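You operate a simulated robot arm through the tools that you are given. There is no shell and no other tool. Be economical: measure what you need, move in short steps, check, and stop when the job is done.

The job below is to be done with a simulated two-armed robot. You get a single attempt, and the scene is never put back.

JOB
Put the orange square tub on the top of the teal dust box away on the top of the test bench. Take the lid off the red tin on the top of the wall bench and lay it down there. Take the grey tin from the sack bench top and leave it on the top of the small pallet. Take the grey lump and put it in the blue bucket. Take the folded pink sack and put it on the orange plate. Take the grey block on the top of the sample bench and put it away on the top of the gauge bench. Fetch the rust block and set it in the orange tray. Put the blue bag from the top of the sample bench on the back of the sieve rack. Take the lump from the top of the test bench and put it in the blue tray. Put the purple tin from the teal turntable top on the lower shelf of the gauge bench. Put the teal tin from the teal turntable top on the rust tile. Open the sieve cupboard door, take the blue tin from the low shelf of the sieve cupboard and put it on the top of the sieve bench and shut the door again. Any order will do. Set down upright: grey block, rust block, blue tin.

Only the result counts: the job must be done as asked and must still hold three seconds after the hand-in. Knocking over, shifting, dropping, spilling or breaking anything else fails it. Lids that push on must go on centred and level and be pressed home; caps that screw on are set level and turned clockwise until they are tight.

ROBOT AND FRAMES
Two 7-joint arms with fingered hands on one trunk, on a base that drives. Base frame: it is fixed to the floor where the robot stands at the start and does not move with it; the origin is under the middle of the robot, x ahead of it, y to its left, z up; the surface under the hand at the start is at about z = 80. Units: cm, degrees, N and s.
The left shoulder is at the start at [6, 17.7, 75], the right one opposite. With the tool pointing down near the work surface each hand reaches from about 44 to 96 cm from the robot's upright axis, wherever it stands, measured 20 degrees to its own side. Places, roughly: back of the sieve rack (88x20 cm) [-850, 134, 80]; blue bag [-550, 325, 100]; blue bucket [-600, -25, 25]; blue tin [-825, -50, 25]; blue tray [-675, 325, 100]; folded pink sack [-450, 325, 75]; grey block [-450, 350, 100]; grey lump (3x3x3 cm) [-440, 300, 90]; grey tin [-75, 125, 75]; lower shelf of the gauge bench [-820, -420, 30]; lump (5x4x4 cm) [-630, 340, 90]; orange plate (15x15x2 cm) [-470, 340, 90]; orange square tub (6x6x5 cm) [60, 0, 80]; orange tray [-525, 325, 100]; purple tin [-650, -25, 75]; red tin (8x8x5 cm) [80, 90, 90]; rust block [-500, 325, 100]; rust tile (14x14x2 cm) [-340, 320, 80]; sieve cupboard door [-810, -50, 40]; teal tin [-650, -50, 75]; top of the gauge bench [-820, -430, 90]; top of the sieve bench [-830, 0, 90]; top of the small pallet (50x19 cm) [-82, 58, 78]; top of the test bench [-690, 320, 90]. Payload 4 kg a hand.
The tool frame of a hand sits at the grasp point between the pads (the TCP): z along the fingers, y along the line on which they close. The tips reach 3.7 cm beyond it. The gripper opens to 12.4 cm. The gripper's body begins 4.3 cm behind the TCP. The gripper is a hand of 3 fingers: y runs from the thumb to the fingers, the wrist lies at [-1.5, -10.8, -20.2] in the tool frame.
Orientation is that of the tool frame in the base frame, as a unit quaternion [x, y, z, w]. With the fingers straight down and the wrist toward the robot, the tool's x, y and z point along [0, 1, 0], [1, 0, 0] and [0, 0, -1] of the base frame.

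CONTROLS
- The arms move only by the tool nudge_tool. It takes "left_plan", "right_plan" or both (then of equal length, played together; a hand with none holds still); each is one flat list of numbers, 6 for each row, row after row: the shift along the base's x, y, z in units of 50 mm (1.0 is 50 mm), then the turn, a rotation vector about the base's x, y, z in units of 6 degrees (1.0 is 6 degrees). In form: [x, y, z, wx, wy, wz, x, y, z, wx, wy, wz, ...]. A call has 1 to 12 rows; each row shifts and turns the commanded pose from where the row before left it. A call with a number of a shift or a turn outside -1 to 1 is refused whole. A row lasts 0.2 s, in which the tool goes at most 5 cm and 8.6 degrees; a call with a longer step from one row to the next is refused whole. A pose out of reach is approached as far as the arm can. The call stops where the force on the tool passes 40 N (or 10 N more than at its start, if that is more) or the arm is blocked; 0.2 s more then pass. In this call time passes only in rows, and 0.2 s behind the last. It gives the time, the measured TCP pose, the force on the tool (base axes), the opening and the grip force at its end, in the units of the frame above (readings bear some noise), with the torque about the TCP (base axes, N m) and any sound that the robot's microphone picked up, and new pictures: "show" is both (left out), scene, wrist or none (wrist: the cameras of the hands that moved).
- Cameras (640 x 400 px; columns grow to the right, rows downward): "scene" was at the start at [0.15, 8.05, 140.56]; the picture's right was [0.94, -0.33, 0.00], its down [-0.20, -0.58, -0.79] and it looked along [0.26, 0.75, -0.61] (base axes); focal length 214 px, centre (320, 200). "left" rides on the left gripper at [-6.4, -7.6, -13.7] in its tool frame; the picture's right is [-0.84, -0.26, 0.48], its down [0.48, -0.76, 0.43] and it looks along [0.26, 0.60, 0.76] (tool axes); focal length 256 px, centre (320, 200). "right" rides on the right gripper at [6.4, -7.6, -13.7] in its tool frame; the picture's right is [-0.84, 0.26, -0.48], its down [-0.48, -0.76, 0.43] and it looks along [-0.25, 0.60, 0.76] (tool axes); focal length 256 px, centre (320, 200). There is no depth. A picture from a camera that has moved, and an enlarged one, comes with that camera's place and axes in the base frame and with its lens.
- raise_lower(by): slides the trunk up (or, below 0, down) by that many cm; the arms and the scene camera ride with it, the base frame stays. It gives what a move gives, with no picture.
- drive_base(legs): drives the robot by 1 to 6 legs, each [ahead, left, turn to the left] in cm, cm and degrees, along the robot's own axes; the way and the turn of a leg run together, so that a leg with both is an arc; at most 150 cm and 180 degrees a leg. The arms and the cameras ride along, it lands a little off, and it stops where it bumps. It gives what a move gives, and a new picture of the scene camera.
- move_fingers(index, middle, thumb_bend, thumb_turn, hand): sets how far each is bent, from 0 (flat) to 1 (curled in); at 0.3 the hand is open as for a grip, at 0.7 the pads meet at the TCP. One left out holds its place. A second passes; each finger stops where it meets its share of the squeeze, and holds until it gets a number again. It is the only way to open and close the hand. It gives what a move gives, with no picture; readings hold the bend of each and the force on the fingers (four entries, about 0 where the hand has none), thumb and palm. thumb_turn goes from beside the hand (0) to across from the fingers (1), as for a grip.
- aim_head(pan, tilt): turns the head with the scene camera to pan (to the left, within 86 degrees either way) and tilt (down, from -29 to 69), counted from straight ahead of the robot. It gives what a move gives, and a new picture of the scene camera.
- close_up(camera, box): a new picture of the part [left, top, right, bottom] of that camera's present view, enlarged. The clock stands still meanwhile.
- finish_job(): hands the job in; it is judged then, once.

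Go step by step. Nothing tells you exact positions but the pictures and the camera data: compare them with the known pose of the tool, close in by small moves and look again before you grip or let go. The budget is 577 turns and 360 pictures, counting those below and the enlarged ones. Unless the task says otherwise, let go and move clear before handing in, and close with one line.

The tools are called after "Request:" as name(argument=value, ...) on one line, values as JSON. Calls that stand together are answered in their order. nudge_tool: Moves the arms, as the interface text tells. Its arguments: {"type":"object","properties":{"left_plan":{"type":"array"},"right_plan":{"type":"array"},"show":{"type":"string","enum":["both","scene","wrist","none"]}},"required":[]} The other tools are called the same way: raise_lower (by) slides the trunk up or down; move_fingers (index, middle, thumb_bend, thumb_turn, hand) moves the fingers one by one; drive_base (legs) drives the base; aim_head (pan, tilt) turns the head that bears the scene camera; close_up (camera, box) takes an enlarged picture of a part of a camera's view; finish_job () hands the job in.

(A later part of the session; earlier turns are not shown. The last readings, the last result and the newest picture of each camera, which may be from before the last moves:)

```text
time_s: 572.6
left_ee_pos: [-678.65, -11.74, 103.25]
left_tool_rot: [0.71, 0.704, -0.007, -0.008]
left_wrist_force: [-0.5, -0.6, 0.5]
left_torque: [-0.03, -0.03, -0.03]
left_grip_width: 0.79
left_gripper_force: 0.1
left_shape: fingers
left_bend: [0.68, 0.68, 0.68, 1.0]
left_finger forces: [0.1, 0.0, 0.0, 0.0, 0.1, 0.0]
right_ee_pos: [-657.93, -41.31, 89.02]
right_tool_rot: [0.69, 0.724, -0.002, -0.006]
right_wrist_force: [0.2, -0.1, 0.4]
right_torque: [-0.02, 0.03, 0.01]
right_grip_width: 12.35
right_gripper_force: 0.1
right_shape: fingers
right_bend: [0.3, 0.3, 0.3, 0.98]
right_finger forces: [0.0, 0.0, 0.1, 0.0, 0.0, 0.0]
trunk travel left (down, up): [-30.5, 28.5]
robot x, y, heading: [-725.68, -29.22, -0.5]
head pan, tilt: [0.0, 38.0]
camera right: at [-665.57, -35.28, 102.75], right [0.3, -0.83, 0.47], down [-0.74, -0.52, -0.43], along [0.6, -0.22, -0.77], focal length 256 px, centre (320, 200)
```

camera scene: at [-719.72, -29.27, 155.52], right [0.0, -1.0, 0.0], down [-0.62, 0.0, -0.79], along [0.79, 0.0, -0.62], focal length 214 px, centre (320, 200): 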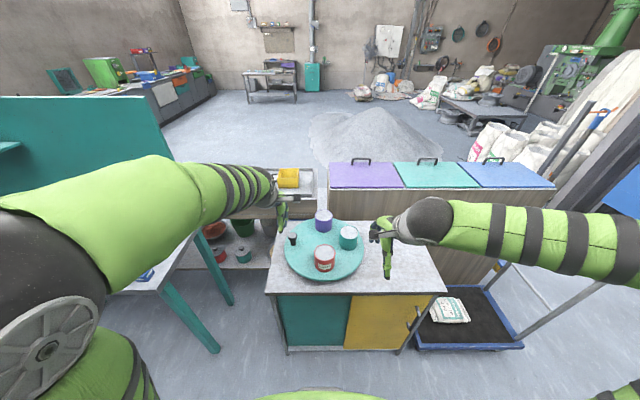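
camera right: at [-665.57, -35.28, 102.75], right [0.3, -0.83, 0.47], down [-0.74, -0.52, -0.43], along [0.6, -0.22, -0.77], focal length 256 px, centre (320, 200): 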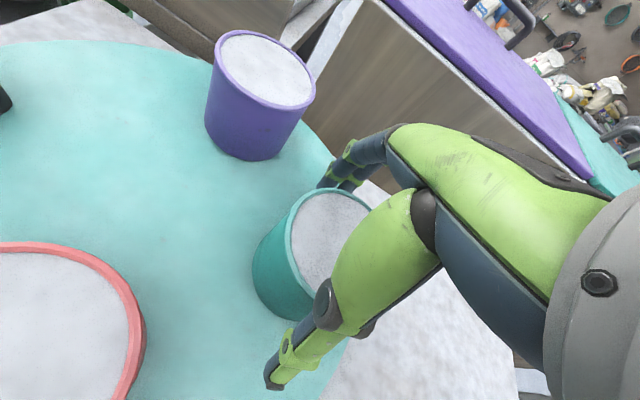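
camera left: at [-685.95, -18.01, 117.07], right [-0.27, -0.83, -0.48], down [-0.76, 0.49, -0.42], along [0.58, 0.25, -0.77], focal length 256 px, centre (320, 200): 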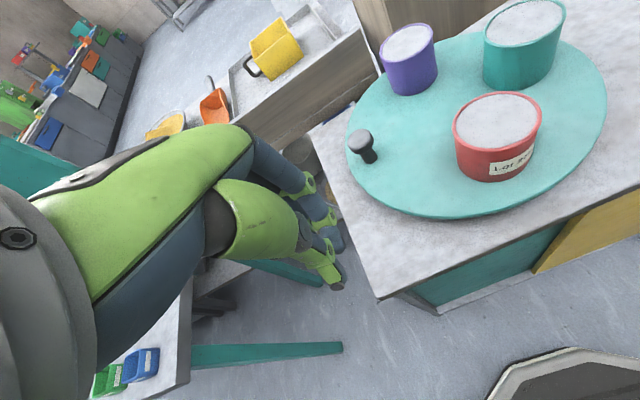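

Request:
move_fingers(hand="right", index=0.56, middle=0.56, thumb_bend=0.56)

Request:
nudge_tool(right_plan=[0, 0, 0.2, 0, 0, 0, 0, 0, 0.4, 0, 0, 0, 0, 0, 0.8, 0, 0, 0, 0, 0, 0.8, 0, 0, 0], show="wrist")

```text
time_s: 573.6
left_ee_pos: [-678.69, -11.74, 103.29]
left_tool_rot: [0.71, 0.704, -0.007, -0.009]
left_wrist_force: [0.4, 1.0, 0.4]
left_torque: [-0.01, -0.04, 0.02]
left_grip_width: 0.77
left_gripper_force: 0.1
left_shape: fingers
left_bend: [0.68, 0.68, 0.68, 1.0]
left_finger forces: [0.1, 0.0, 0.0, 0.0, 0.0, 0.0]
right_ee_pos: [-657.91, -41.19, 89.11]
right_tool_rot: [0.69, 0.724, 0.0, -0.004]
right_wrist_force: [0.7, -1.0, 16.2]
right_torque: [0.0, -1.0, -0.11]
right_grip_width: 8.9
right_gripper_force: 29.4
right_shape: fingers
right_bend: [0.43, 0.42, 0.48, 1.0]
right_finger forces: [14.7, 13.9, 0.0, 0.1, 30.4, 0.0]
trunk travel left (down, up): [-30.5, 28.5]
robot x, y, heading: [-725.57, -28.96, -0.1]
head pan, tilt: [0.0, 38.0]
```

```text
time_s: 574.6
left_ee_pos: [-678.57, -11.54, 103.19]
left_tool_rot: [0.71, 0.704, -0.007, -0.008]
left_wrist_force: [0.0, 0.2, 0.5]
left_torque: [0.02, 0.02, 0.02]
left_grip_width: 0.76
left_gripper_force: 0.0
left_shape: fingers
left_bend: [0.68, 0.68, 0.68, 1.0]
left_finger forces: [0.1, 0.0, 0.0, 0.1, 0.0, 0.0]
right_ee_pos: [-657.78, -41.18, 99.99]
right_tool_rot: [0.689, 0.724, -0.002, -0.005]
right_wrist_force: [0.2, -0.4, -3.4]
right_torque: [0.01, 0.06, -0.03]
right_grip_width: 8.79
right_gripper_force: 27.3
right_shape: fingers
right_bend: [0.44, 0.43, 0.49, 1.0]
right_finger forces: [14.2, 11.9, 0.0, 0.0, 27.7, 0.0]
trunk travel left (down, up): [-30.5, 28.5]
robot x, y, heading: [-725.49, -29.3, -0.3]
head pan, tilt: [0.0, 38.0]
camera right: at [-665.4, -35.25, 113.81], right [0.3, -0.83, 0.48], down [-0.74, -0.52, -0.43], along [0.6, -0.22, -0.77], focal length 256 px, centre (320, 200)
```

right: 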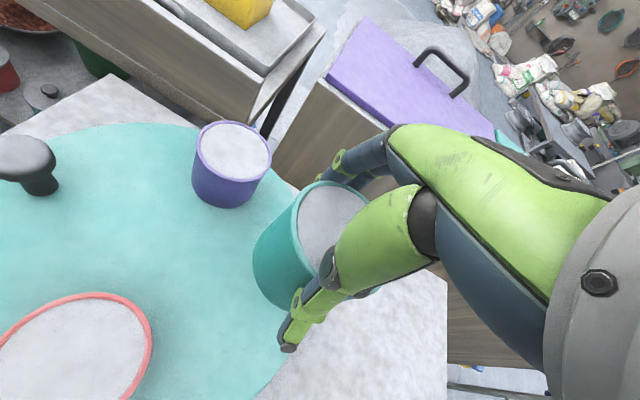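

The teal tin is held. I retract it to the right and bring the left hand over the purple tin at [-647, -30.6].

Request:
move_fingers(hand="left", index=0.3, middle=0.3, thumb_bend=0.3)

Request:
nudge_tool(right_plan=[-0.5, -0.4, 0.5, 0, 0, 0, -0.6, -0.4, 0.5, 0, 0, 0, -0.8, -0.3, 0, 0, 0, 0, -0.8, -0.3, 0, 0, 0, 0, -0.6, -0.3, 0, 0, 0, 0, 0, 0, 0, 0, 0, 0, 0, 0, 0, 0, 0, 0], left_plan=[0.3, -0.2, 0.3, 0, 0, 0, 0.5, -0.2, 0.3, 0, 0, 0, 0.7, -0.5, 0, 0, 0, 0, 0.8, -0.5, 0, 0, 0, 0, 0.8, -0.5, 0, 0, 0, 0, 0.8, -0.5, -0.2, 0, 0, 0, 0.8, -0.4, -0.3, 0, 0, 0], show="wrist")

```text
time_s: 575.6
left_ee_pos: [-678.64, -11.68, 103.23]
left_tool_rot: [0.711, 0.703, -0.007, -0.009]
left_wrist_force: [0.4, -0.5, -0.7]
left_torque: [0.0, -0.01, 0.02]
left_grip_width: 12.31
left_gripper_force: 0.2
left_shape: fingers
left_bend: [0.3, 0.3, 0.3, 0.98]
left_finger forces: [0.0, 0.0, 0.0, 0.1, 0.1, 0.1]
right_ee_pos: [-657.73, -41.1, 99.96]
right_tool_rot: [0.69, 0.724, -0.002, -0.006]
right_wrist_force: [-0.1, 0.6, -3.4]
right_torque: [-0.01, 0.07, 0.0]
right_grip_width: 8.77
right_gripper_force: 26.8
right_shape: fingers
right_bend: [0.44, 0.43, 0.49, 1.0]
right_finger forces: [14.2, 12.0, 0.0, 0.0, 27.8, 0.0]
trunk travel left (down, up): [-30.5, 28.5]
robot x, y, heading: [-725.81, -29.55, -0.3]
head pan, tilt: [0.0, 38.0]
```

```text
time_s: 577.2
left_ee_pos: [-655.0, -25.56, 103.54]
left_tool_rot: [0.71, 0.704, -0.008, -0.008]
left_wrist_force: [0.3, -0.1, 0.3]
left_torque: [0.01, 0.02, 0.01]
left_grip_width: 12.29
left_gripper_force: 0.0
left_shape: fingers
left_bend: [0.3, 0.3, 0.3, 0.98]
left_finger forces: [0.0, 0.0, 0.0, 0.0, 0.0, 0.0]
right_ee_pos: [-674.38, -49.66, 104.8]
right_tool_rot: [0.69, 0.724, -0.002, -0.006]
right_wrist_force: [-0.5, 0.6, -3.8]
right_torque: [0.02, 0.03, 0.01]
right_grip_width: 8.7
right_gripper_force: 26.7
right_shape: fingers
right_bend: [0.44, 0.43, 0.49, 1.0]
right_finger forces: [13.9, 12.1, 0.1, 0.1, 27.1, 0.0]
trunk travel left (down, up): [-30.5, 28.5]
robot x, y, heading: [-725.61, -29.03, -0.4]
head pan, tilt: [0.0, 38.0]
camera right: at [-682.04, -43.67, 118.65], right [0.3, -0.83, 0.47], down [-0.74, -0.52, -0.43], along [0.6, -0.22, -0.77], focal length 256 px, centre (320, 200)
camera left: at [-662.32, -31.83, 117.37], right [-0.27, -0.83, -0.48], down [-0.77, 0.49, -0.42], along [0.58, 0.25, -0.77], focal length 256 px, centre (320, 200)
```

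right: 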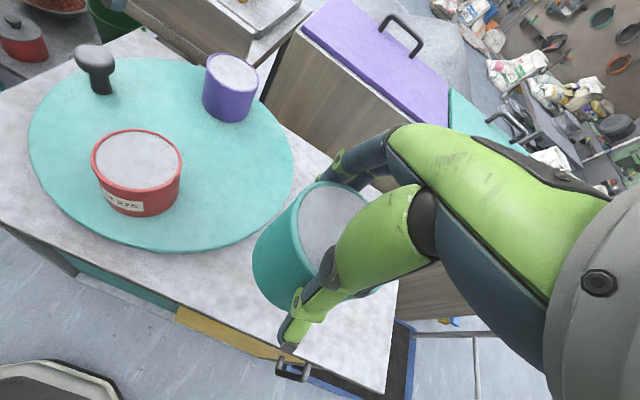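
left: 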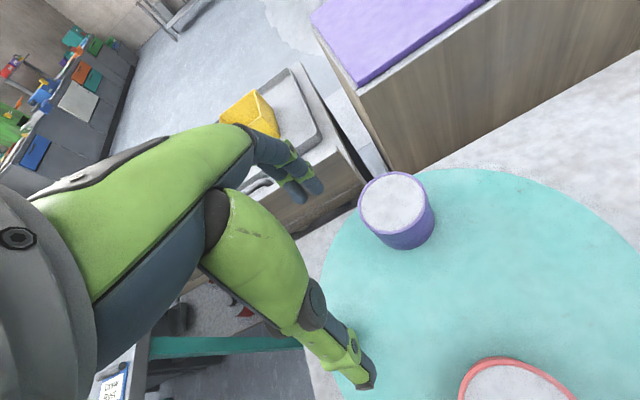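

Request:
nudge_tool(left_plan=[0.5, -0.37, 0, 0, 0, 0, 0.5, -0.37, -0.1, 0, 0, 0, 0.5, -0.35, -0.4, 0, 0, 0, 0, 0, -0.7, 0, 0, 0], show="wrist")

```text
time_s: 578.2
left_ee_pos: [-647.68, -30.91, 97.77]
left_tool_rot: [0.71, 0.704, -0.007, -0.008]
left_wrist_force: [-0.5, 0.6, 0.3]
left_torque: [-0.03, 0.03, 0.03]
left_grip_width: 12.31
left_gripper_force: 0.0
left_shape: fingers
left_bend: [0.3, 0.3, 0.3, 0.98]
left_finger forces: [0.0, 0.0, 0.0, 0.0, 0.1, 0.0]
right_ee_pos: [-674.47, -49.6, 104.79]
right_tool_rot: [0.69, 0.724, -0.002, -0.005]
right_wrist_force: [0.5, -0.2, -3.2]
right_torque: [-0.01, 0.03, 0.0]
right_grip_width: 8.69
right_gripper_force: 27.1
right_shape: fingers
right_bend: [0.44, 0.43, 0.49, 1.0]
right_finger forces: [13.9, 12.1, 0.1, 0.1, 27.0, 0.1]
trunk travel left (down, up): [-30.5, 28.5]
robot x, y, heading: [-725.67, -29.06, -0.6]
head pan, tilt: [0.0, 38.0]
camera left: at [-655.09, -37.15, 111.6], right [-0.27, -0.83, -0.48], down [-0.76, 0.49, -0.42], along [0.58, 0.25, -0.77], focal length 256 px, centre (320, 200)
```

left: 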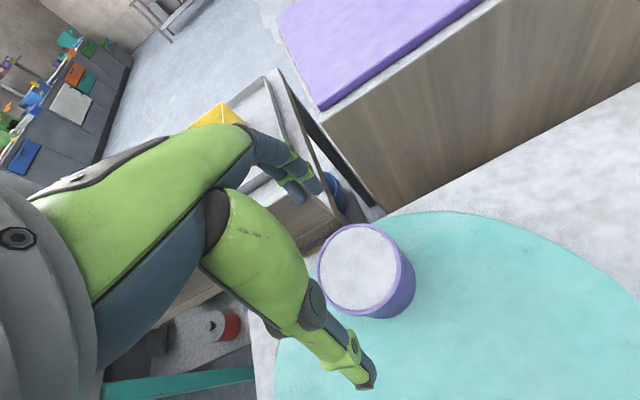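

Request:
nudge_tool(left_plan=[0.03, -0.08, -0.7, 0, 0, 0, 0, 0, -0.7, 0, 0, 0, 0, 0, -0.35, 0, 0, 0], show="none")

Request:
move_fingers(hand="left", index=0.56, middle=0.56, thumb_bend=0.56)

Request:
nudge_tool(left_plan=[0, 0, 0.2, 0, 0, 0, 0, 0, 0.4, 0, 0, 0, 0, 0, 0.8, 0, 0, 0, -0.3, 0.1, 0.8, 0, 0, 0, -0.6, 0.2, 0.6, 0, 0, 0], show="wrist")

```text
time_s: 579.0
left_ee_pos: [-647.29, -31.39, 89.01]
left_tool_rot: [0.71, 0.704, -0.007, -0.009]
left_wrist_force: [-0.1, -0.2, 0.2]
left_torque: [0.02, -0.01, -0.01]
left_grip_width: 12.32
left_gripper_force: 0.1
left_shape: fingers
left_bend: [0.3, 0.3, 0.3, 0.98]
left_finger forces: [0.1, 0.0, 0.0, 0.0, 0.0, 0.0]
right_ee_pos: [-674.46, -49.57, 104.91]
right_tool_rot: [0.689, 0.724, -0.002, -0.006]
right_wrist_force: [0.4, 0.3, -3.0]
right_torque: [0.0, 0.02, 0.0]
right_grip_width: 8.74
right_gripper_force: 26.4
right_shape: fingers
right_bend: [0.44, 0.43, 0.49, 1.0]
right_finger forces: [13.9, 12.0, 0.1, 0.1, 27.0, 0.0]
trunk travel left (down, up): [-30.5, 28.5]
robot x, y, heading: [-725.86, -29.21, 0.0]
head pan, tilt: [0.0, 38.0]
```

```text
time_s: 580.0
left_ee_pos: [-647.43, -31.52, 89.27]
left_tool_rot: [0.711, 0.704, -0.006, -0.007]
left_wrist_force: [-3.0, 0.2, 16.7]
left_torque: [0.0, -0.72, 0.0]
left_grip_width: 8.91
left_gripper_force: 31.2
left_shape: fingers
left_bend: [0.45, 0.44, 0.48, 0.99]
left_finger forces: [12.9, 14.0, 0.1, 0.0, 35.3, 0.0]
right_ee_pos: [-674.6, -49.72, 105.0]
right_tool_rot: [0.691, 0.723, -0.001, -0.006]
right_wrist_force: [0.3, -0.7, -3.6]
right_torque: [0.02, 0.04, 0.0]
right_grip_width: 8.71
right_gripper_force: 26.3
right_shape: fingers
right_bend: [0.44, 0.43, 0.49, 1.0]
right_finger forces: [13.9, 12.1, 0.0, 0.1, 27.0, 0.0]
trunk travel left (down, up): [-30.5, 28.5]
robot x, y, heading: [-725.31, -28.92, -0.1]
head pan, tilt: [0.0, 38.0]
```

```text
time_s: 581.2
left_ee_pos: [-652.13, -30.12, 102.97]
left_tool_rot: [0.71, 0.704, -0.007, -0.009]
left_wrist_force: [-0.8, -0.6, -2.8]
left_torque: [0.0, 0.04, -0.03]
left_grip_width: 8.68
left_gripper_force: 26.8
left_shape: fingers
left_bend: [0.45, 0.44, 0.49, 1.0]
left_finger forces: [12.6, 13.1, 0.0, 0.1, 28.1, 0.0]
right_ee_pos: [-674.45, -49.53, 104.95]
right_tool_rot: [0.69, 0.724, -0.002, -0.006]
right_wrist_force: [0.7, -0.2, -3.6]
right_torque: [0.02, 0.02, 0.0]
right_grip_width: 8.7
right_gripper_force: 26.2
right_shape: fingers
right_bend: [0.44, 0.43, 0.49, 1.0]
right_finger forces: [13.8, 12.1, 0.0, 0.0, 27.0, 0.0]
trunk travel left (down, up): [-30.5, 28.5]
robot x, y, heading: [-725.7, -29.38, -0.4]
head pan, tilt: [0.0, 38.0]
camera left: at [-659.45, -36.38, 116.74], right [-0.28, -0.83, -0.48], down [-0.77, 0.49, -0.42], along [0.58, 0.25, -0.77], focal length 256 px, centre (320, 200)
```

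left: 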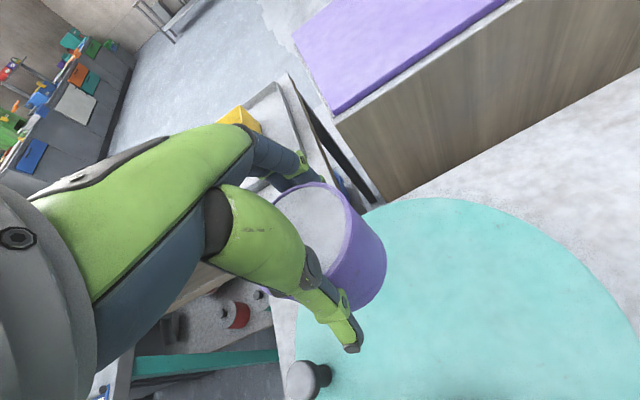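

Both tins are held. I tuck the hands in, raise, and drive back north and east to the rust tile on the counter.

Request:
nudge_tool(left_plan=[-0.8, 0.4, 0.3, 0, 0, 0, -0.8, 0.4, 0.2, 0, 0, 0, -0.8, 0.4, 0.2, 0, 0, 0, -0.7, 0.4, 0, 0, 0, 0], right_plan=[-0.3, -0.2, 0.2, 0, 0, 0, -0.3, -0.2, 0.2, 0, 0, 0, -0.3, -0.2, 0.2, 0, 0, 0, -0.2, 0, 0.2, 0, 0, 0], show="none")

Request:
raise_lower(by=12)

Request:
drive_base(legs=[[-20, 0, 0.3], [0, 150, 0], [0, 78, 0], [150, 0, 0], [150, 0, 0]])

```text
time_s: 582.2
left_ee_pos: [-667.8, -21.9, 106.48]
left_tool_rot: [0.71, 0.704, -0.008, -0.007]
left_wrist_force: [0.4, -0.5, -3.3]
left_torque: [-0.01, 0.03, 0.03]
left_grip_width: 8.63
left_gripper_force: 26.5
left_shape: fingers
left_bend: [0.45, 0.44, 0.49, 1.0]
left_finger forces: [12.7, 13.0, 0.1, 0.0, 28.0, 0.1]
right_ee_pos: [-680.0, -52.71, 108.97]
right_tool_rot: [0.69, 0.724, -0.002, -0.006]
right_wrist_force: [-0.3, 0.2, -3.3]
right_torque: [0.03, 0.05, 0.02]
right_grip_width: 8.73
right_gripper_force: 26.3
right_shape: fingers
right_bend: [0.44, 0.43, 0.49, 1.0]
right_finger forces: [13.6, 12.1, 0.0, 0.0, 26.8, 0.0]
trunk travel left (down, up): [-30.5, 28.5]
robot x, y, heading: [-725.56, -29.39, 0.0]
head pan, tilt: [0.0, 38.0]
```

```text
time_s: 583.8
left_ee_pos: [-667.57, -22.09, 118.36]
left_tool_rot: [0.711, 0.704, -0.008, -0.008]
left_wrist_force: [0.6, -0.5, -3.7]
left_torque: [-0.02, 0.05, 0.0]
left_grip_width: 8.63
left_gripper_force: 26.5
left_shape: fingers
left_bend: [0.45, 0.44, 0.49, 1.0]
left_finger forces: [12.8, 13.1, 0.0, 0.0, 27.9, 0.1]
right_ee_pos: [-679.83, -52.76, 120.98]
right_tool_rot: [0.69, 0.724, -0.002, -0.006]
right_wrist_force: [0.0, 0.2, -4.2]
right_torque: [0.0, 0.06, 0.01]
right_grip_width: 8.69
right_gripper_force: 26.1
right_shape: fingers
right_bend: [0.44, 0.43, 0.49, 1.0]
right_finger forces: [13.6, 12.2, 0.0, 0.1, 26.8, 0.1]
trunk travel left (down, up): [-42.5, 16.5]
robot x, y, heading: [-725.94, -29.04, -0.3]
head pan, tilt: [0.0, 38.0]
```

```text
time_s: 593.2
left_ee_pos: [-687.19, 132.12, 118.45]
left_tool_rot: [0.668, 0.744, -0.007, -0.008]
left_wrist_force: [-0.5, -0.5, -4.0]
left_torque: [0.0, 0.02, 0.0]
left_grip_width: 8.6
left_gripper_force: 26.2
left_shape: fingers
left_bend: [0.45, 0.44, 0.49, 1.0]
left_finger forces: [12.7, 13.0, 0.0, 0.1, 27.5, 0.1]
right_ee_pos: [-695.61, 100.33, 120.85]
right_tool_rot: [0.646, 0.763, -0.003, -0.006]
right_wrist_force: [0.2, -0.4, -3.2]
right_torque: [-0.02, 0.03, 0.0]
right_grip_width: 8.63
right_gripper_force: 25.6
right_shape: fingers
right_bend: [0.44, 0.44, 0.49, 1.0]
right_finger forces: [12.9, 12.5, 0.1, 0.0, 26.5, 0.0]
trunk travel left (down, up): [-42.5, 16.5]
robot x, y, heading: [-744.05, 117.85, 6.4]
head pan, tilt: [0.0, 38.0]
stopped in leg 3: the robot was blocked; the commanded pose is now the measured one
camera scene: at [-737.97, 118.86, 155.52], right [0.11, -0.99, 0.0], down [-0.61, -0.07, -0.79], along [0.78, 0.09, -0.62], focal length 214 px, centre (320, 200)
```

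scene: 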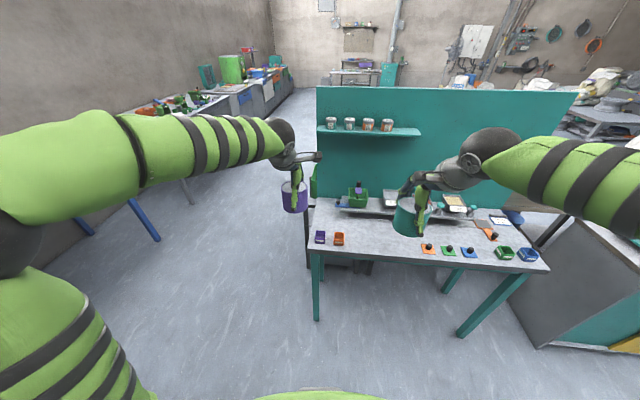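

Something blocked the robot on its left. I look that way.

Request:
aim_head(pan=86, tilt=40)

```text
time_s: 594.8
left_ee_pos: [-687.06, 132.23, 118.43]
left_tool_rot: [0.669, 0.743, -0.006, -0.008]
left_wrist_force: [0.8, 0.1, -3.1]
left_torque: [-0.05, 0.04, 0.0]
left_grip_width: 8.63
left_gripper_force: 26.7
left_shape: fingers
left_bend: [0.45, 0.44, 0.49, 1.0]
left_finger forces: [12.7, 13.0, 0.0, 0.0, 27.7, 0.1]
right_ee_pos: [-695.69, 100.25, 120.81]
right_tool_rot: [0.647, 0.763, -0.002, -0.006]
right_wrist_force: [0.3, 0.2, -3.7]
right_torque: [-0.01, 0.05, 0.02]
right_grip_width: 8.62
right_gripper_force: 26.2
right_shape: fingers
right_bend: [0.44, 0.44, 0.49, 1.0]
right_finger forces: [13.0, 12.3, 0.1, 0.1, 26.3, 0.1]
trunk travel left (down, up): [-42.5, 16.5]
robot x, y, heading: [-744.09, 118.06, 6.3]
head pan, tilt: [85.9, 40.0]
camera scene: at [-746.88, 126.41, 155.22], right [1.0, 0.04, 0.0], down [0.03, -0.64, -0.77], along [-0.03, 0.77, -0.64], focal length 214 px, centre (320, 200)
```

scene: 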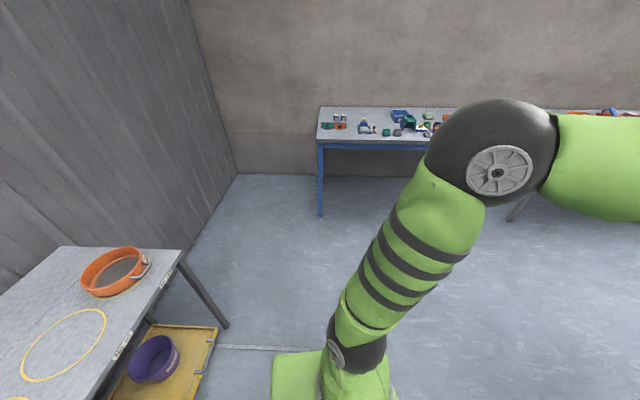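

The robot's rear touched the rack's corner. I go forward first, straighten, and then continue north and east.

Request:
drive_base(legs=[[22, 0, 0], [0, 0, -6.4], [0, 85, 0], [150, 0, 0], [150, 0, 0]])

```text
time_s: 615.4
left_ee_pos: [-359.8, 206.76, 118.42]
left_tool_rot: [0.717, 0.697, -0.008, -0.008]
left_wrist_force: [0.2, 0.1, -2.7]
left_torque: [-0.06, 0.03, -0.03]
left_grip_width: 8.57
left_gripper_force: 26.0
left_shape: fingers
left_bend: [0.45, 0.44, 0.49, 1.0]
left_finger forces: [12.5, 13.0, 0.0, 0.0, 27.3, 0.1]
right_ee_pos: [-372.55, 176.33, 120.77]
right_tool_rot: [0.696, 0.718, -0.002, -0.006]
right_wrist_force: [-0.1, 0.2, -3.8]
right_torque: [0.01, 0.05, 0.01]
right_grip_width: 8.6
right_gripper_force: 26.1
right_shape: fingers
right_bend: [0.44, 0.44, 0.49, 1.0]
right_finger forces: [12.7, 12.5, 0.0, 0.0, 26.2, 0.1]
trunk travel left (down, up): [-42.5, 16.5]
robot x, y, heading: [-418.04, 200.66, -1.4]
head pan, tilt: [85.9, 40.0]
camera scene: at [-419.83, 209.03, 155.22], right [1.0, -0.09, 0.0], down [-0.06, -0.64, -0.77], along [0.07, 0.76, -0.64], focal length 214 px, centre (320, 200)
```

scene: 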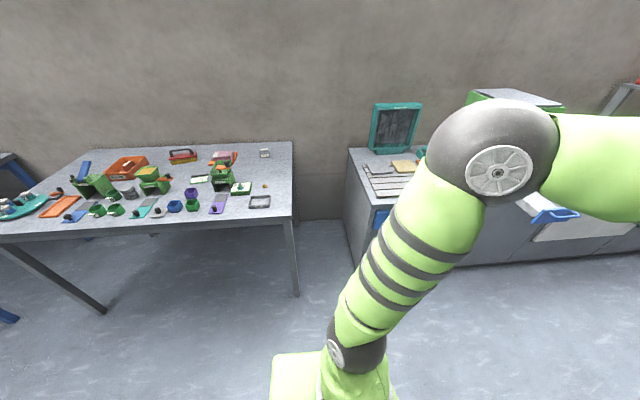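

I drive on to x=-363 and turn left to face the counter with the rust tile.

Request:
drive_base(legs=[[55, 0, 0], [0, 0, 91.4], [36, 0, 0]])

Request:
aim_head(pan=-10, tilt=42)

```text
time_s: 624.2
left_ee_pos: [-368.64, 293.12, 118.44]
left_tool_rot: [0.014, 1.0, -0.01, -0.001]
left_wrist_force: [-0.7, 0.4, -3.2]
left_torque: [-0.05, 0.0, 0.02]
left_grip_width: 8.51
left_gripper_force: 25.5
left_shape: fingers
left_bend: [0.45, 0.44, 0.49, 1.0]
left_finger forces: [12.4, 12.9, 0.1, 0.1, 26.7, 0.1]
right_ee_pos: [-338.23, 280.36, 120.87]
right_tool_rot: [-0.013, 1.0, -0.006, -0.002]
right_wrist_force: [0.1, 0.8, -3.7]
right_torque: [-0.02, 0.0, 0.0]
right_grip_width: 8.49
right_gripper_force: 25.0
right_shape: fingers
right_bend: [0.44, 0.44, 0.5, 1.0]
right_finger forces: [11.7, 12.8, 0.0, 0.0, 25.2, 0.0]
trunk travel left (down, up): [-42.5, 16.5]
robot x, y, heading: [-362.67, 234.93, 88.8]
head pan, tilt: [85.9, 40.0]
camera scene: at [-370.97, 232.85, 155.22], right [0.1, 1.0, 0.0], down [0.64, -0.06, -0.77], along [-0.76, 0.07, -0.64], focal length 214 px, centre (320, 200)
```

scene: 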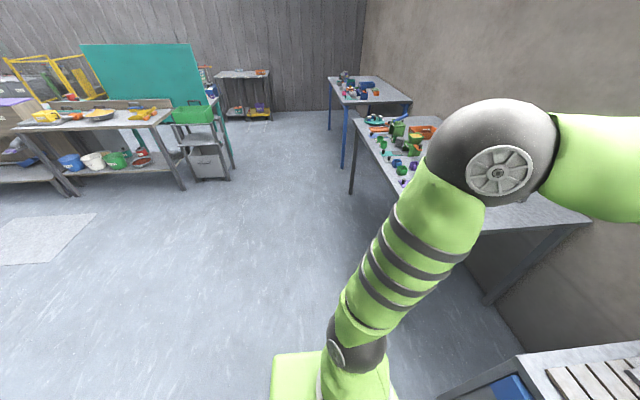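

```text
time_s: 626.0
left_ee_pos: [-368.68, 293.14, 118.36]
left_tool_rot: [0.015, 1.0, -0.012, -0.001]
left_wrist_force: [0.4, 0.5, -2.6]
left_torque: [-0.04, -0.02, 0.03]
left_grip_width: 8.5
left_gripper_force: 25.9
left_shape: fingers
left_bend: [0.45, 0.44, 0.49, 1.0]
left_finger forces: [12.4, 12.8, 0.0, 0.1, 26.7, 0.0]
right_ee_pos: [-338.36, 280.21, 120.88]
right_tool_rot: [-0.013, 1.0, -0.006, -0.003]
right_wrist_force: [0.6, 0.1, -3.3]
right_torque: [-0.03, 0.04, 0.01]
right_grip_width: 8.5
right_gripper_force: 24.4
right_shape: fingers
right_bend: [0.44, 0.44, 0.5, 1.0]
right_finger forces: [11.7, 12.8, 0.1, 0.0, 25.2, 0.1]
trunk travel left (down, up): [-42.5, 16.5]
robot x, y, heading: [-362.67, 234.69, 88.4]
head pan, tilt: [-10.0, 42.0]
camera scene: at [-360.86, 240.14, 154.92], right [0.98, -0.2, 0.0], down [-0.13, -0.66, -0.74], along [0.15, 0.73, -0.67], focal length 214 px, centre (320, 200)
```

scene: 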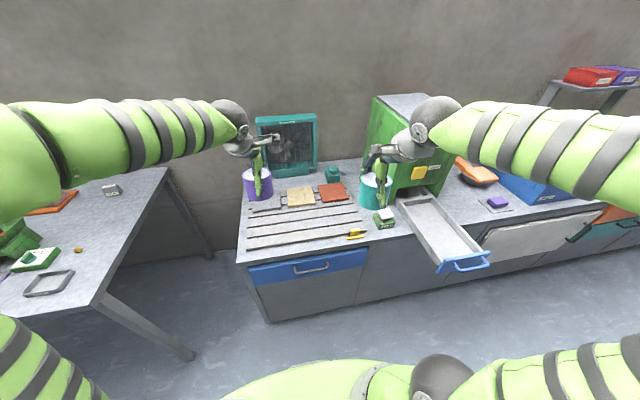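

The rust tile is at [-339, 315]. I lower the trunk a bit and carry the teal tin over it.

Request:
raise_lower(by=-10)

Request:
nudge_tool(right_plan=[0, 0.85, 0, 0, 0, 0, 0, 0.85, 0, 0, 0, 0, 0, 0.85, 0, 0, 0, 0, 0, 0.85, 0, 0, 0, 0, 0, 0.85, 0, 0, 0, 0, 0, 0.85, 0, 0, 0, 0, 0, 0.85, -0.1, 0, 0, 0, 0, 0.85, -0.2, 0, 0, 0], show="both")

```text
time_s: 627.3
left_ee_pos: [-368.64, 293.06, 108.51]
left_tool_rot: [0.015, 1.0, -0.011, -0.001]
left_wrist_force: [0.8, 0.3, -2.9]
left_torque: [-0.05, -0.02, 0.03]
left_grip_width: 8.47
left_gripper_force: 26.2
left_shape: fingers
left_bend: [0.45, 0.44, 0.5, 1.0]
left_finger forces: [12.4, 12.8, 0.0, 0.1, 26.7, 0.0]
right_ee_pos: [-338.27, 280.29, 110.92]
right_tool_rot: [-0.015, 1.0, -0.006, -0.002]
right_wrist_force: [0.2, -0.5, -3.2]
right_torque: [-0.08, -0.01, -0.01]
right_grip_width: 8.48
right_gripper_force: 25.2
right_shape: fingers
right_bend: [0.44, 0.44, 0.5, 1.0]
right_finger forces: [11.6, 12.8, 0.1, 0.0, 25.2, 0.1]
trunk travel left (down, up): [-32.5, 26.5]
robot x, y, heading: [-362.82, 234.89, 88.5]
head pan, tilt: [-10.0, 42.0]
```

```text
time_s: 629.1
left_ee_pos: [-368.67, 293.21, 108.39]
left_tool_rot: [0.015, 1.0, -0.011, -0.001]
left_wrist_force: [-0.3, -0.4, -3.5]
left_torque: [-0.03, -0.02, 0.03]
left_grip_width: 8.5
left_gripper_force: 26.7
left_shape: fingers
left_bend: [0.45, 0.44, 0.5, 1.0]
left_finger forces: [12.6, 12.9, 0.0, 0.0, 26.6, 0.0]
right_ee_pos: [-338.19, 314.28, 109.21]
right_tool_rot: [-0.014, 1.0, -0.006, -0.002]
right_wrist_force: [0.1, 0.4, -3.7]
right_torque: [-0.04, 0.04, 0.01]
right_grip_width: 8.4
right_gripper_force: 24.8
right_shape: fingers
right_bend: [0.44, 0.44, 0.5, 1.0]
right_finger forces: [11.9, 12.8, 0.0, 0.0, 24.7, 0.0]
trunk travel left (down, up): [-32.5, 26.5]
robot x, y, heading: [-362.58, 235.27, 88.5]
head pan, tilt: [-10.0, 42.0]
camera scene: at [-360.86, 240.25, 144.91], right [0.98, -0.2, 0.0], down [-0.13, -0.66, -0.74], along [0.15, 0.73, -0.67], focal length 214 px, centre (320, 200)
camera right: at [-344.23, 306.66, 123.07], right [0.83, 0.29, 0.48], down [0.5, -0.75, -0.43], along [0.23, 0.59, -0.77], focal length 256 px, centre (320, 200)
```

scene: 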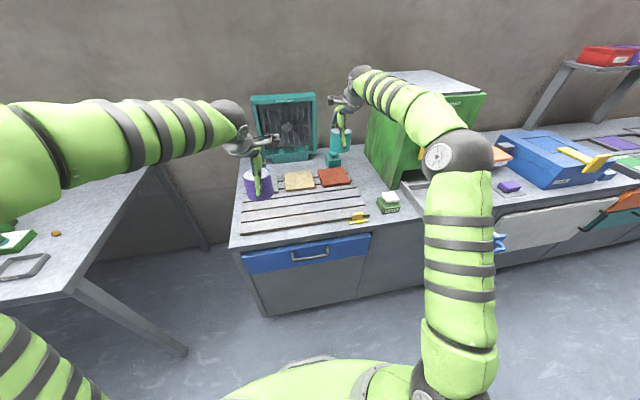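
right: 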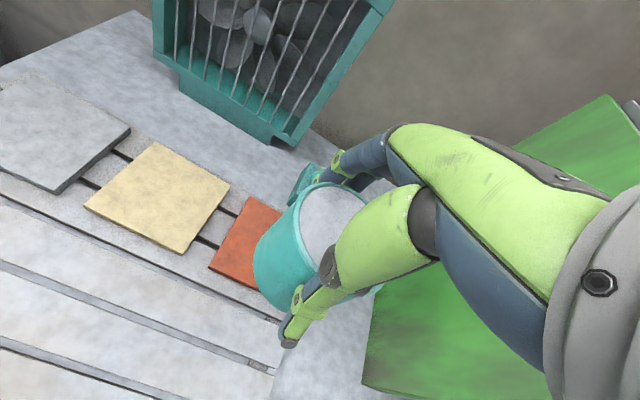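

Tile centre refined: about [-337.3, 322.5], top at z of about 84. I move over it and lower.

Request:
nudge_tool(right_plan=[0.1, 0.7, 0, 0, 0, 0, 0.05, 0.75, -0.3, 0, 0, 0, 0, 0, -0.8, 0, 0, 0, 0, 0, -0.6, 0, 0, 0], show="wrist")

```text
time_s: 630.1
left_ee_pos: [-368.67, 293.23, 108.32]
left_tool_rot: [0.015, 1.0, -0.011, -0.001]
left_wrist_force: [0.0, 0.3, -4.2]
left_torque: [-0.01, -0.04, -0.01]
left_grip_width: 8.48
left_gripper_force: 25.6
left_shape: fingers
left_bend: [0.45, 0.44, 0.5, 1.0]
left_finger forces: [12.6, 12.8, 0.1, 0.0, 26.7, 0.0]
right_ee_pos: [-337.44, 321.64, 100.79]
right_tool_rot: [-0.014, 1.0, -0.005, -0.003]
right_wrist_force: [0.2, -0.2, -2.2]
right_torque: [-0.03, 0.05, -0.01]
right_grip_width: 8.31
right_gripper_force: 23.8
right_shape: fingers
right_bend: [0.45, 0.44, 0.5, 1.0]
right_finger forces: [12.0, 13.0, 0.0, 0.0, 23.8, 0.1]
trunk travel left (down, up): [-32.5, 26.5]
robot x, y, heading: [-362.61, 234.89, 88.8]
head pan, tilt: [-10.0, 42.0]
camera right: at [-343.48, 314.07, 114.6], right [0.83, 0.29, 0.47], down [0.5, -0.75, -0.43], along [0.23, 0.6, -0.77], focal length 256 px, centre (320, 200)
```

right: 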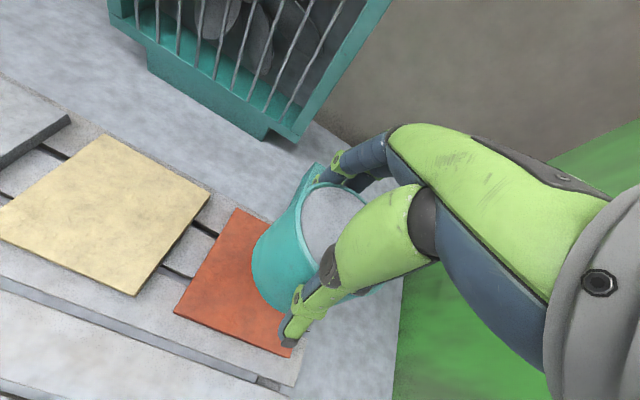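

Well over the tile. I lower to contact.

Request:
nudge_tool(right_plan=[0, 0.15, -0.6, 0, 0, 0, 0, 0, -0.5, 0, 0, 0, 0, 0, -0.3, 0, 0, 0, 0, 0, -0.2, 0, 0, 0], show="none")

Request:
nudge_tool(right_plan=[0, 0, -0.15, 0, 0, 0, 0, 0, -0.1, 0, 0, 0], show="wrist")

```text
time_s: 631.1
left_ee_pos: [-368.63, 293.22, 108.39]
left_tool_rot: [0.014, 1.0, -0.012, -0.001]
left_wrist_force: [0.5, 0.2, -2.7]
left_torque: [-0.03, -0.03, 0.0]
left_grip_width: 8.48
left_gripper_force: 26.4
left_shape: fingers
left_bend: [0.45, 0.44, 0.5, 1.0]
left_finger forces: [12.5, 12.8, 0.1, 0.1, 26.8, 0.0]
right_ee_pos: [-337.54, 322.27, 92.82]
right_tool_rot: [-0.013, 1.0, -0.006, -0.003]
right_wrist_force: [-0.1, 0.0, -4.2]
right_torque: [-0.07, 0.03, 0.01]
right_grip_width: 8.31
right_gripper_force: 23.5
right_shape: fingers
right_bend: [0.45, 0.44, 0.5, 1.0]
right_finger forces: [12.0, 12.8, 0.1, 0.0, 23.4, 0.0]
trunk travel left (down, up): [-32.5, 26.5]
robot x, y, heading: [-362.39, 234.97, 88.7]
head pan, tilt: [-10.0, 42.0]
```

```text
time_s: 631.7
left_ee_pos: [-368.63, 293.03, 108.5]
left_tool_rot: [0.015, 1.0, -0.012, -0.001]
left_wrist_force: [-0.7, -0.1, -2.8]
left_torque: [-0.01, -0.03, -0.01]
left_grip_width: 8.46
left_gripper_force: 25.6
left_shape: fingers
left_bend: [0.45, 0.44, 0.5, 1.0]
left_finger forces: [12.5, 12.8, 0.0, 0.0, 26.9, 0.0]
right_ee_pos: [-337.49, 322.29, 91.59]
right_tool_rot: [-0.013, 1.0, -0.006, -0.003]
right_wrist_force: [-1.2, 0.1, -2.7]
right_torque: [-0.04, 0.03, 0.04]
right_grip_width: 8.3
right_gripper_force: 24.2
right_shape: fingers
right_bend: [0.45, 0.44, 0.5, 1.0]
right_finger forces: [12.0, 12.8, 0.0, 0.0, 23.4, 0.0]
trunk travel left (down, up): [-32.5, 26.5]
robot x, y, heading: [-362.76, 235.12, 88.6]
head pan, tilt: [-10.0, 42.0]
camera right: at [-343.49, 314.71, 105.42], right [0.83, 0.29, 0.47], down [0.5, -0.75, -0.43], along [0.23, 0.6, -0.77], focal length 256 px, centre (320, 200)
```

right: 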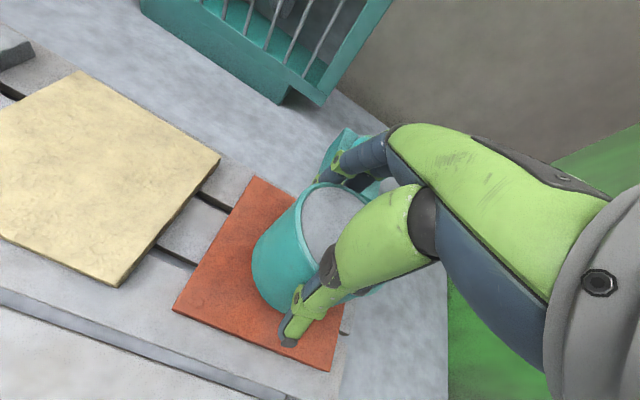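

Request:
nudge_tool(right_plan=[0, 0, -0.12, 0, 0, 0, 0, 0, -0.1, 0, 0, 0], show="none")

Request:
nudge_tool(right_plan=[0, 0, -0.08, 0, 0, 0, 0, 0, -0.06, 0, 0, 0], show="none")

```text
time_s: 632.3
left_ee_pos: [-368.79, 293.0, 108.59]
left_tool_rot: [0.014, 1.0, -0.01, -0.001]
left_wrist_force: [-0.1, -0.2, -4.0]
left_torque: [-0.04, -0.03, -0.01]
left_grip_width: 8.46
left_gripper_force: 26.0
left_shape: fingers
left_bend: [0.45, 0.44, 0.5, 1.0]
left_finger forces: [12.5, 12.8, 0.0, 0.0, 26.6, 0.1]
right_ee_pos: [-337.61, 322.24, 90.87]
right_tool_rot: [-0.014, 1.0, -0.002, -0.002]
right_wrist_force: [-0.9, -4.2, 12.2]
right_torque: [0.26, -0.09, 0.0]
right_grip_width: 8.28
right_gripper_force: 26.7
right_shape: fingers
right_bend: [0.45, 0.44, 0.5, 1.0]
right_finger forces: [12.1, 12.4, 0.0, 0.0, 29.6, 0.1]
trunk travel left (down, up): [-32.5, 26.5]
robot x, y, heading: [-362.76, 235.1, 88.4]
head pan, tilt: [-10.0, 42.0]
```

```text
time_s: 632.9
left_ee_pos: [-368.7, 292.88, 108.58]
left_tool_rot: [0.014, 1.0, -0.009, -0.001]
left_wrist_force: [0.0, 0.0, -3.9]
left_torque: [-0.07, 0.0, -0.03]
left_grip_width: 8.47
left_gripper_force: 26.0
left_shape: fingers
left_bend: [0.45, 0.44, 0.5, 1.0]
left_finger forces: [12.5, 12.9, 0.0, 0.0, 26.6, 0.1]
right_ee_pos: [-337.6, 322.21, 90.72]
right_tool_rot: [-0.015, 1.0, 0.0, -0.002]
right_wrist_force: [-3.1, -8.3, 34.7]
right_torque: [1.22, 0.1, 0.08]
right_grip_width: 8.5
right_gripper_force: 30.1
right_shape: fingers
right_bend: [0.45, 0.43, 0.49, 1.0]
right_finger forces: [11.8, 12.6, 0.2, 0.1, 36.4, 0.0]
trunk travel left (down, up): [-32.5, 26.5]
robot x, y, heading: [-362.33, 235.14, 88.6]
head pan, tilt: [-10.0, 42.0]
```

Contact on the tile. I release and rise.

Request:
move_fingers(hand="right", index=0.34, middle=0.34, thumb_bend=0.34)

Request:
nudge_tool(right_plan=[0, 0, 0.4, 0, 0, 0, 0, 0, 0.8, 0, 0, 0, 0, 0, 0.9, 0, 0, 0, 0, -0.3, 0.9, 0, 0, 0, 0, -0.8, 0.4, 0, 0, 0, 0, -0.9, 0, 0, 0, 0], show="wrist")

```text
time_s: 633.9
left_ee_pos: [-368.63, 293.16, 108.38]
left_tool_rot: [0.015, 1.0, -0.011, -0.001]
left_wrist_force: [0.0, 0.2, -3.1]
left_torque: [-0.07, 0.0, -0.01]
left_grip_width: 8.49
left_gripper_force: 25.9
left_shape: fingers
left_bend: [0.45, 0.44, 0.5, 1.0]
left_finger forces: [12.5, 12.8, 0.0, 0.0, 26.7, 0.1]
right_ee_pos: [-337.51, 322.31, 89.69]
right_tool_rot: [-0.015, 1.0, -0.007, -0.002]
right_wrist_force: [-0.4, 0.0, -0.5]
right_torque: [0.01, -0.01, 0.0]
right_grip_width: 11.11
right_gripper_force: 0.0
right_shape: fingers
right_bend: [0.34, 0.34, 0.34, 0.98]
right_finger forces: [0.0, 0.0, 0.1, 0.1, 0.0, 0.1]
trunk travel left (down, up): [-32.5, 26.5]
robot x, y, heading: [-362.71, 235.02, 88.4]
head pan, tilt: [-10.0, 42.0]
```

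```text
time_s: 635.3
left_ee_pos: [-368.66, 292.95, 108.42]
left_tool_rot: [0.015, 1.0, -0.011, -0.002]
left_wrist_force: [-0.3, -0.2, -3.5]
left_torque: [-0.02, -0.01, 0.03]
left_grip_width: 8.47
left_gripper_force: 26.3
left_shape: fingers
left_bend: [0.45, 0.44, 0.5, 1.0]
left_finger forces: [12.5, 12.8, 0.0, 0.0, 26.6, 0.1]
right_ee_pos: [-337.39, 312.41, 106.96]
right_tool_rot: [-0.014, 1.0, -0.005, -0.002]
right_wrist_force: [0.2, -0.8, -0.1]
right_torque: [0.01, -0.01, -0.03]
right_grip_width: 11.1
right_gripper_force: 0.2
right_shape: fingers
right_bend: [0.34, 0.34, 0.34, 0.98]
right_finger forces: [0.1, 0.0, 0.1, 0.1, 0.0, 0.0]
trunk travel left (down, up): [-32.5, 26.5]
robot x, y, heading: [-363.04, 234.83, 88.3]
head pan, tilt: [-10.0, 42.0]
camera right: at [-343.47, 304.79, 120.75], right [0.83, 0.29, 0.47], down [0.5, -0.75, -0.43], along [0.23, 0.6, -0.77], focal length 256 px, centre (320, 200)
```

right: 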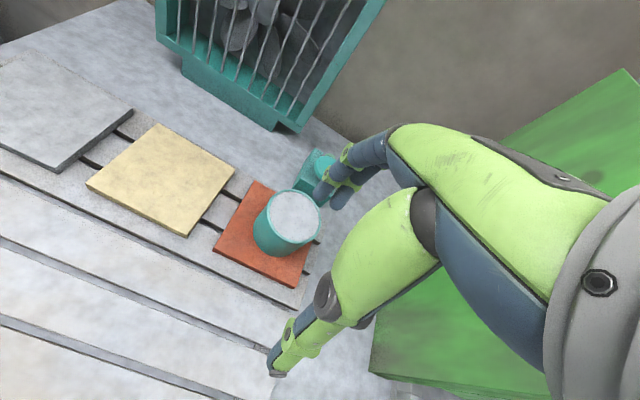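

The teal tin stands on the rust tile. Last items: grey block and purple tin to the gauge bench. I raise the trunk, back off and go left to the sample bench for the grey block, turning the right hand for the sideways grip.

Request:
raise_lower(by=26)

Request:
drive_base(legs=[[-30, 0, 1.5], [0, 99, 0]])

Request:
nudge_tool(right_plan=[0, -0.3, 0, 0, 0, 1, 0, -0.3, 0, 0, 0, 1, 0, -0.3, 0, 0, 0, 1, 0, -0.3, 0, 0, 0, 1, 0, -0.2, 0, 0, 0, 1, 0, 0, 0, 0, 0, 1, 0, 0, 0, 0, 0, 1, 0, 0, 0, 0, 0, 1, 0, 0, 0, 0, 0, 1, 0, 0, 0, 0, 0, 1, 0, 0, 0, 0, 0, 1, 0, 0, 0, 0, 0, 1], show="none")

Request:
nudge_tool(right_plan=[0, 0, 0, 0, 0, 1, 0, 0, 0, 0, 0, 1, 0, 0, 0, 0, 0, 0.7], show="none")

Request:
drive_base(legs=[[44, 0, 0]])

Request:
aim_head(pan=-12, tilt=50)

```text
time_s: 638.0
left_ee_pos: [-368.69, 293.07, 134.32]
left_tool_rot: [0.015, 1.0, -0.011, -0.001]
left_wrist_force: [-0.2, -0.4, -4.0]
left_torque: [-0.06, -0.06, 0.01]
left_grip_width: 8.46
left_gripper_force: 25.6
left_shape: fingers
left_bend: [0.45, 0.44, 0.5, 1.0]
left_finger forces: [12.5, 12.6, 0.1, 0.0, 26.5, 0.1]
right_ee_pos: [-337.4, 312.57, 132.8]
right_tool_rot: [-0.014, 1.0, -0.006, -0.002]
right_wrist_force: [-0.3, -0.1, 0.8]
right_torque: [-0.01, 0.01, -0.04]
right_grip_width: 11.15
right_gripper_force: 0.1
right_shape: fingers
right_bend: [0.34, 0.34, 0.34, 0.98]
right_finger forces: [0.0, 0.0, 0.0, 0.0, 0.0, 0.0]
trunk travel left (down, up): [-58.5, 0.5]
robot x, y, heading: [-362.73, 235.25, 88.5]
head pan, tilt: [-10.0, 42.0]
```

```text
time_s: 644.7
left_ee_pos: [-468.07, 263.82, 134.33]
left_tool_rot: [0.007, 1.0, -0.011, -0.001]
left_wrist_force: [-0.4, -0.2, -3.2]
left_torque: [-0.03, -0.04, 0.05]
left_grip_width: 8.47
left_gripper_force: 25.5
left_shape: fingers
left_bend: [0.45, 0.44, 0.5, 1.0]
left_finger forces: [12.5, 12.6, 0.1, 0.0, 26.7, 0.0]
right_ee_pos: [-437.25, 283.49, 132.93]
right_tool_rot: [-0.022, 1.0, -0.005, -0.003]
right_wrist_force: [0.2, -0.7, -0.1]
right_torque: [0.01, 0.0, 0.04]
right_grip_width: 11.14
right_gripper_force: 0.1
right_shape: fingers
right_bend: [0.34, 0.34, 0.34, 0.98]
right_finger forces: [0.0, 0.0, 0.1, 0.0, 0.0, 0.0]
trunk travel left (down, up): [-58.5, 0.5]
robot x, y, heading: [-461.47, 205.65, 89.7]
head pan, tilt: [-10.0, 42.0]
camera scene: at [-459.55, 210.9, 170.92], right [0.98, -0.18, 0.0], down [-0.12, -0.66, -0.74], along [0.14, 0.73, -0.67], focal length 214 px, centre (320, 200)
```

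scene: 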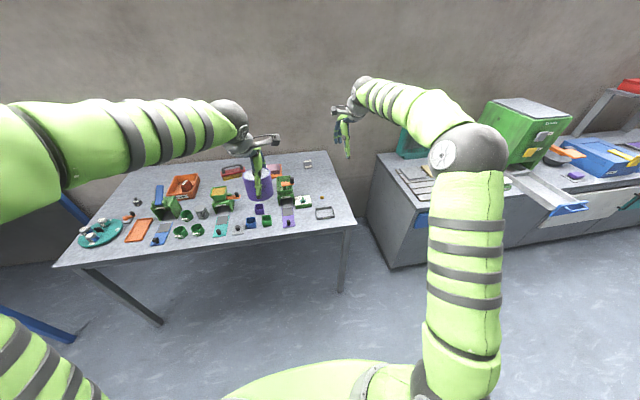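

```text
time_s: 647.3
left_ee_pos: [-468.04, 263.83, 134.39]
left_tool_rot: [0.006, 1.0, -0.011, -0.002]
left_wrist_force: [-0.8, 0.5, -2.6]
left_torque: [-0.06, -0.01, 0.02]
left_grip_width: 8.43
left_gripper_force: 26.2
left_shape: fingers
left_bend: [0.45, 0.44, 0.5, 1.0]
left_finger forces: [12.5, 12.6, 0.0, 0.1, 26.3, 0.1]
right_ee_pos: [-437.22, 276.52, 132.89]
right_tool_rot: [-0.606, 0.795, -0.006, 0.001]
right_wrist_force: [-0.3, -0.1, -0.5]
right_torque: [-0.03, 0.0, 0.0]
right_grip_width: 11.15
right_gripper_force: 0.2
right_shape: fingers
right_bend: [0.34, 0.34, 0.34, 0.98]
right_finger forces: [0.1, 0.0, 0.1, 0.0, 0.0, 0.0]
trunk travel left (down, up): [-58.5, 0.5]
robot x, y, heading: [-460.8, 205.91, 89.4]
head pan, tilt: [-10.0, 42.0]
```

```text
time_s: 648.1
left_ee_pos: [-467.99, 263.97, 134.34]
left_tool_rot: [0.007, 1.0, -0.011, -0.001]
left_wrist_force: [-0.6, -0.3, -3.1]
left_torque: [-0.05, -0.03, 0.01]
left_grip_width: 8.48
left_gripper_force: 25.9
left_shape: fingers
left_bend: [0.45, 0.44, 0.5, 1.0]
left_finger forces: [12.6, 12.6, 0.0, 0.0, 26.5, 0.1]
right_ee_pos: [-437.3, 276.69, 132.82]
right_tool_rot: [0.712, -0.702, 0.007, -0.002]
right_wrist_force: [-0.8, -0.5, 0.5]
right_torque: [0.0, 0.01, -0.02]
right_grip_width: 11.13
right_gripper_force: 0.0
right_shape: fingers
right_bend: [0.34, 0.34, 0.34, 0.98]
right_finger forces: [0.1, 0.1, 0.0, 0.0, 0.0, 0.0]
trunk travel left (down, up): [-58.5, 0.5]
robot x, y, heading: [-461.3, 206.02, 89.4]
head pan, tilt: [-10.0, 42.0]
```

```text
time_s: 650.8
left_ee_pos: [-468.27, 308.38, 134.43]
left_tool_rot: [0.004, 1.0, -0.011, -0.001]
left_wrist_force: [0.0, -0.4, -3.5]
left_torque: [-0.03, -0.04, -0.02]
left_grip_width: 8.47
left_gripper_force: 25.8
left_shape: fingers
left_bend: [0.45, 0.44, 0.5, 1.0]
left_finger forces: [12.5, 12.6, 0.0, 0.0, 26.5, 0.1]
right_ee_pos: [-437.58, 321.57, 132.82]
right_tool_rot: [0.714, -0.7, 0.006, -0.001]
right_wrist_force: [-0.4, 0.3, -0.3]
right_torque: [-0.05, 0.0, 0.02]
right_grip_width: 11.1
right_gripper_force: 0.1
right_shape: fingers
right_bend: [0.34, 0.34, 0.34, 0.98]
right_finger forces: [0.0, 0.0, 0.0, 0.0, 0.1, 0.1]
trunk travel left (down, up): [-58.5, 0.5]
robot x, y, heading: [-460.97, 249.92, 90.0]
head pan, tilt: [-10.0, 42.0]
camera scene: at [-459.28, 255.67, 170.92], right [0.98, -0.18, 0.0], down [-0.12, -0.66, -0.74], along [0.13, 0.73, -0.67], focal length 214 px, centre (320, 200)
```

scene: 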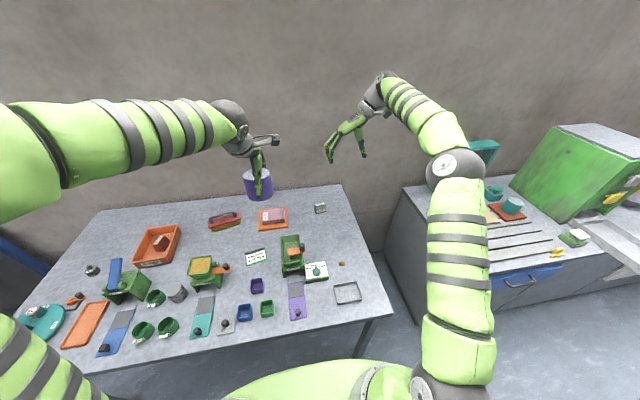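

```text
time_s: 651.5
left_ee_pos: [-468.33, 308.37, 134.45]
left_tool_rot: [0.003, 1.0, -0.012, -0.001]
left_wrist_force: [-0.8, 0.5, -3.4]
left_torque: [-0.04, -0.01, 0.01]
left_grip_width: 8.44
left_gripper_force: 26.1
left_shape: fingers
left_bend: [0.45, 0.44, 0.5, 1.0]
left_finger forces: [12.4, 12.7, 0.0, 0.0, 26.4, 0.0]
right_ee_pos: [-437.51, 321.51, 133.0]
right_tool_rot: [0.714, -0.7, 0.005, -0.002]
right_wrist_force: [-0.3, 0.9, 0.1]
right_torque: [-0.01, 0.01, 0.01]
right_grip_width: 11.14
right_gripper_force: 0.1
right_shape: fingers
right_bend: [0.34, 0.34, 0.34, 0.98]
right_finger forces: [0.0, 0.0, 0.0, 0.0, 0.0, 0.0]
trunk travel left (down, up): [-58.5, 0.5]
robot x, y, heading: [-461.16, 250.81, 89.9]
head pan, tilt: [-12.0, 50.0]
camera scene: at [-459.14, 254.85, 169.81], right [0.98, -0.21, 0.0], down [-0.16, -0.75, -0.64], along [0.13, 0.63, -0.77], focal length 214 px, centre (320, 200)
```

scene: 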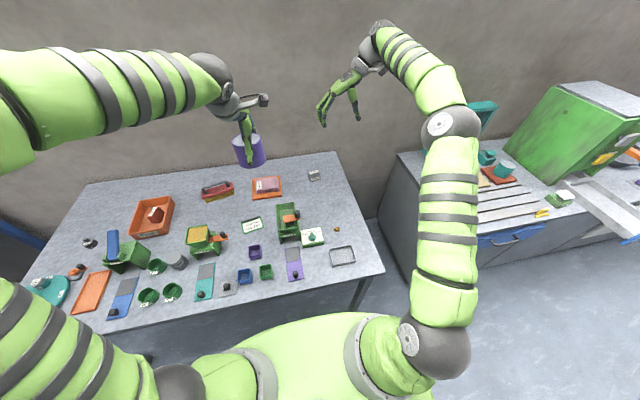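

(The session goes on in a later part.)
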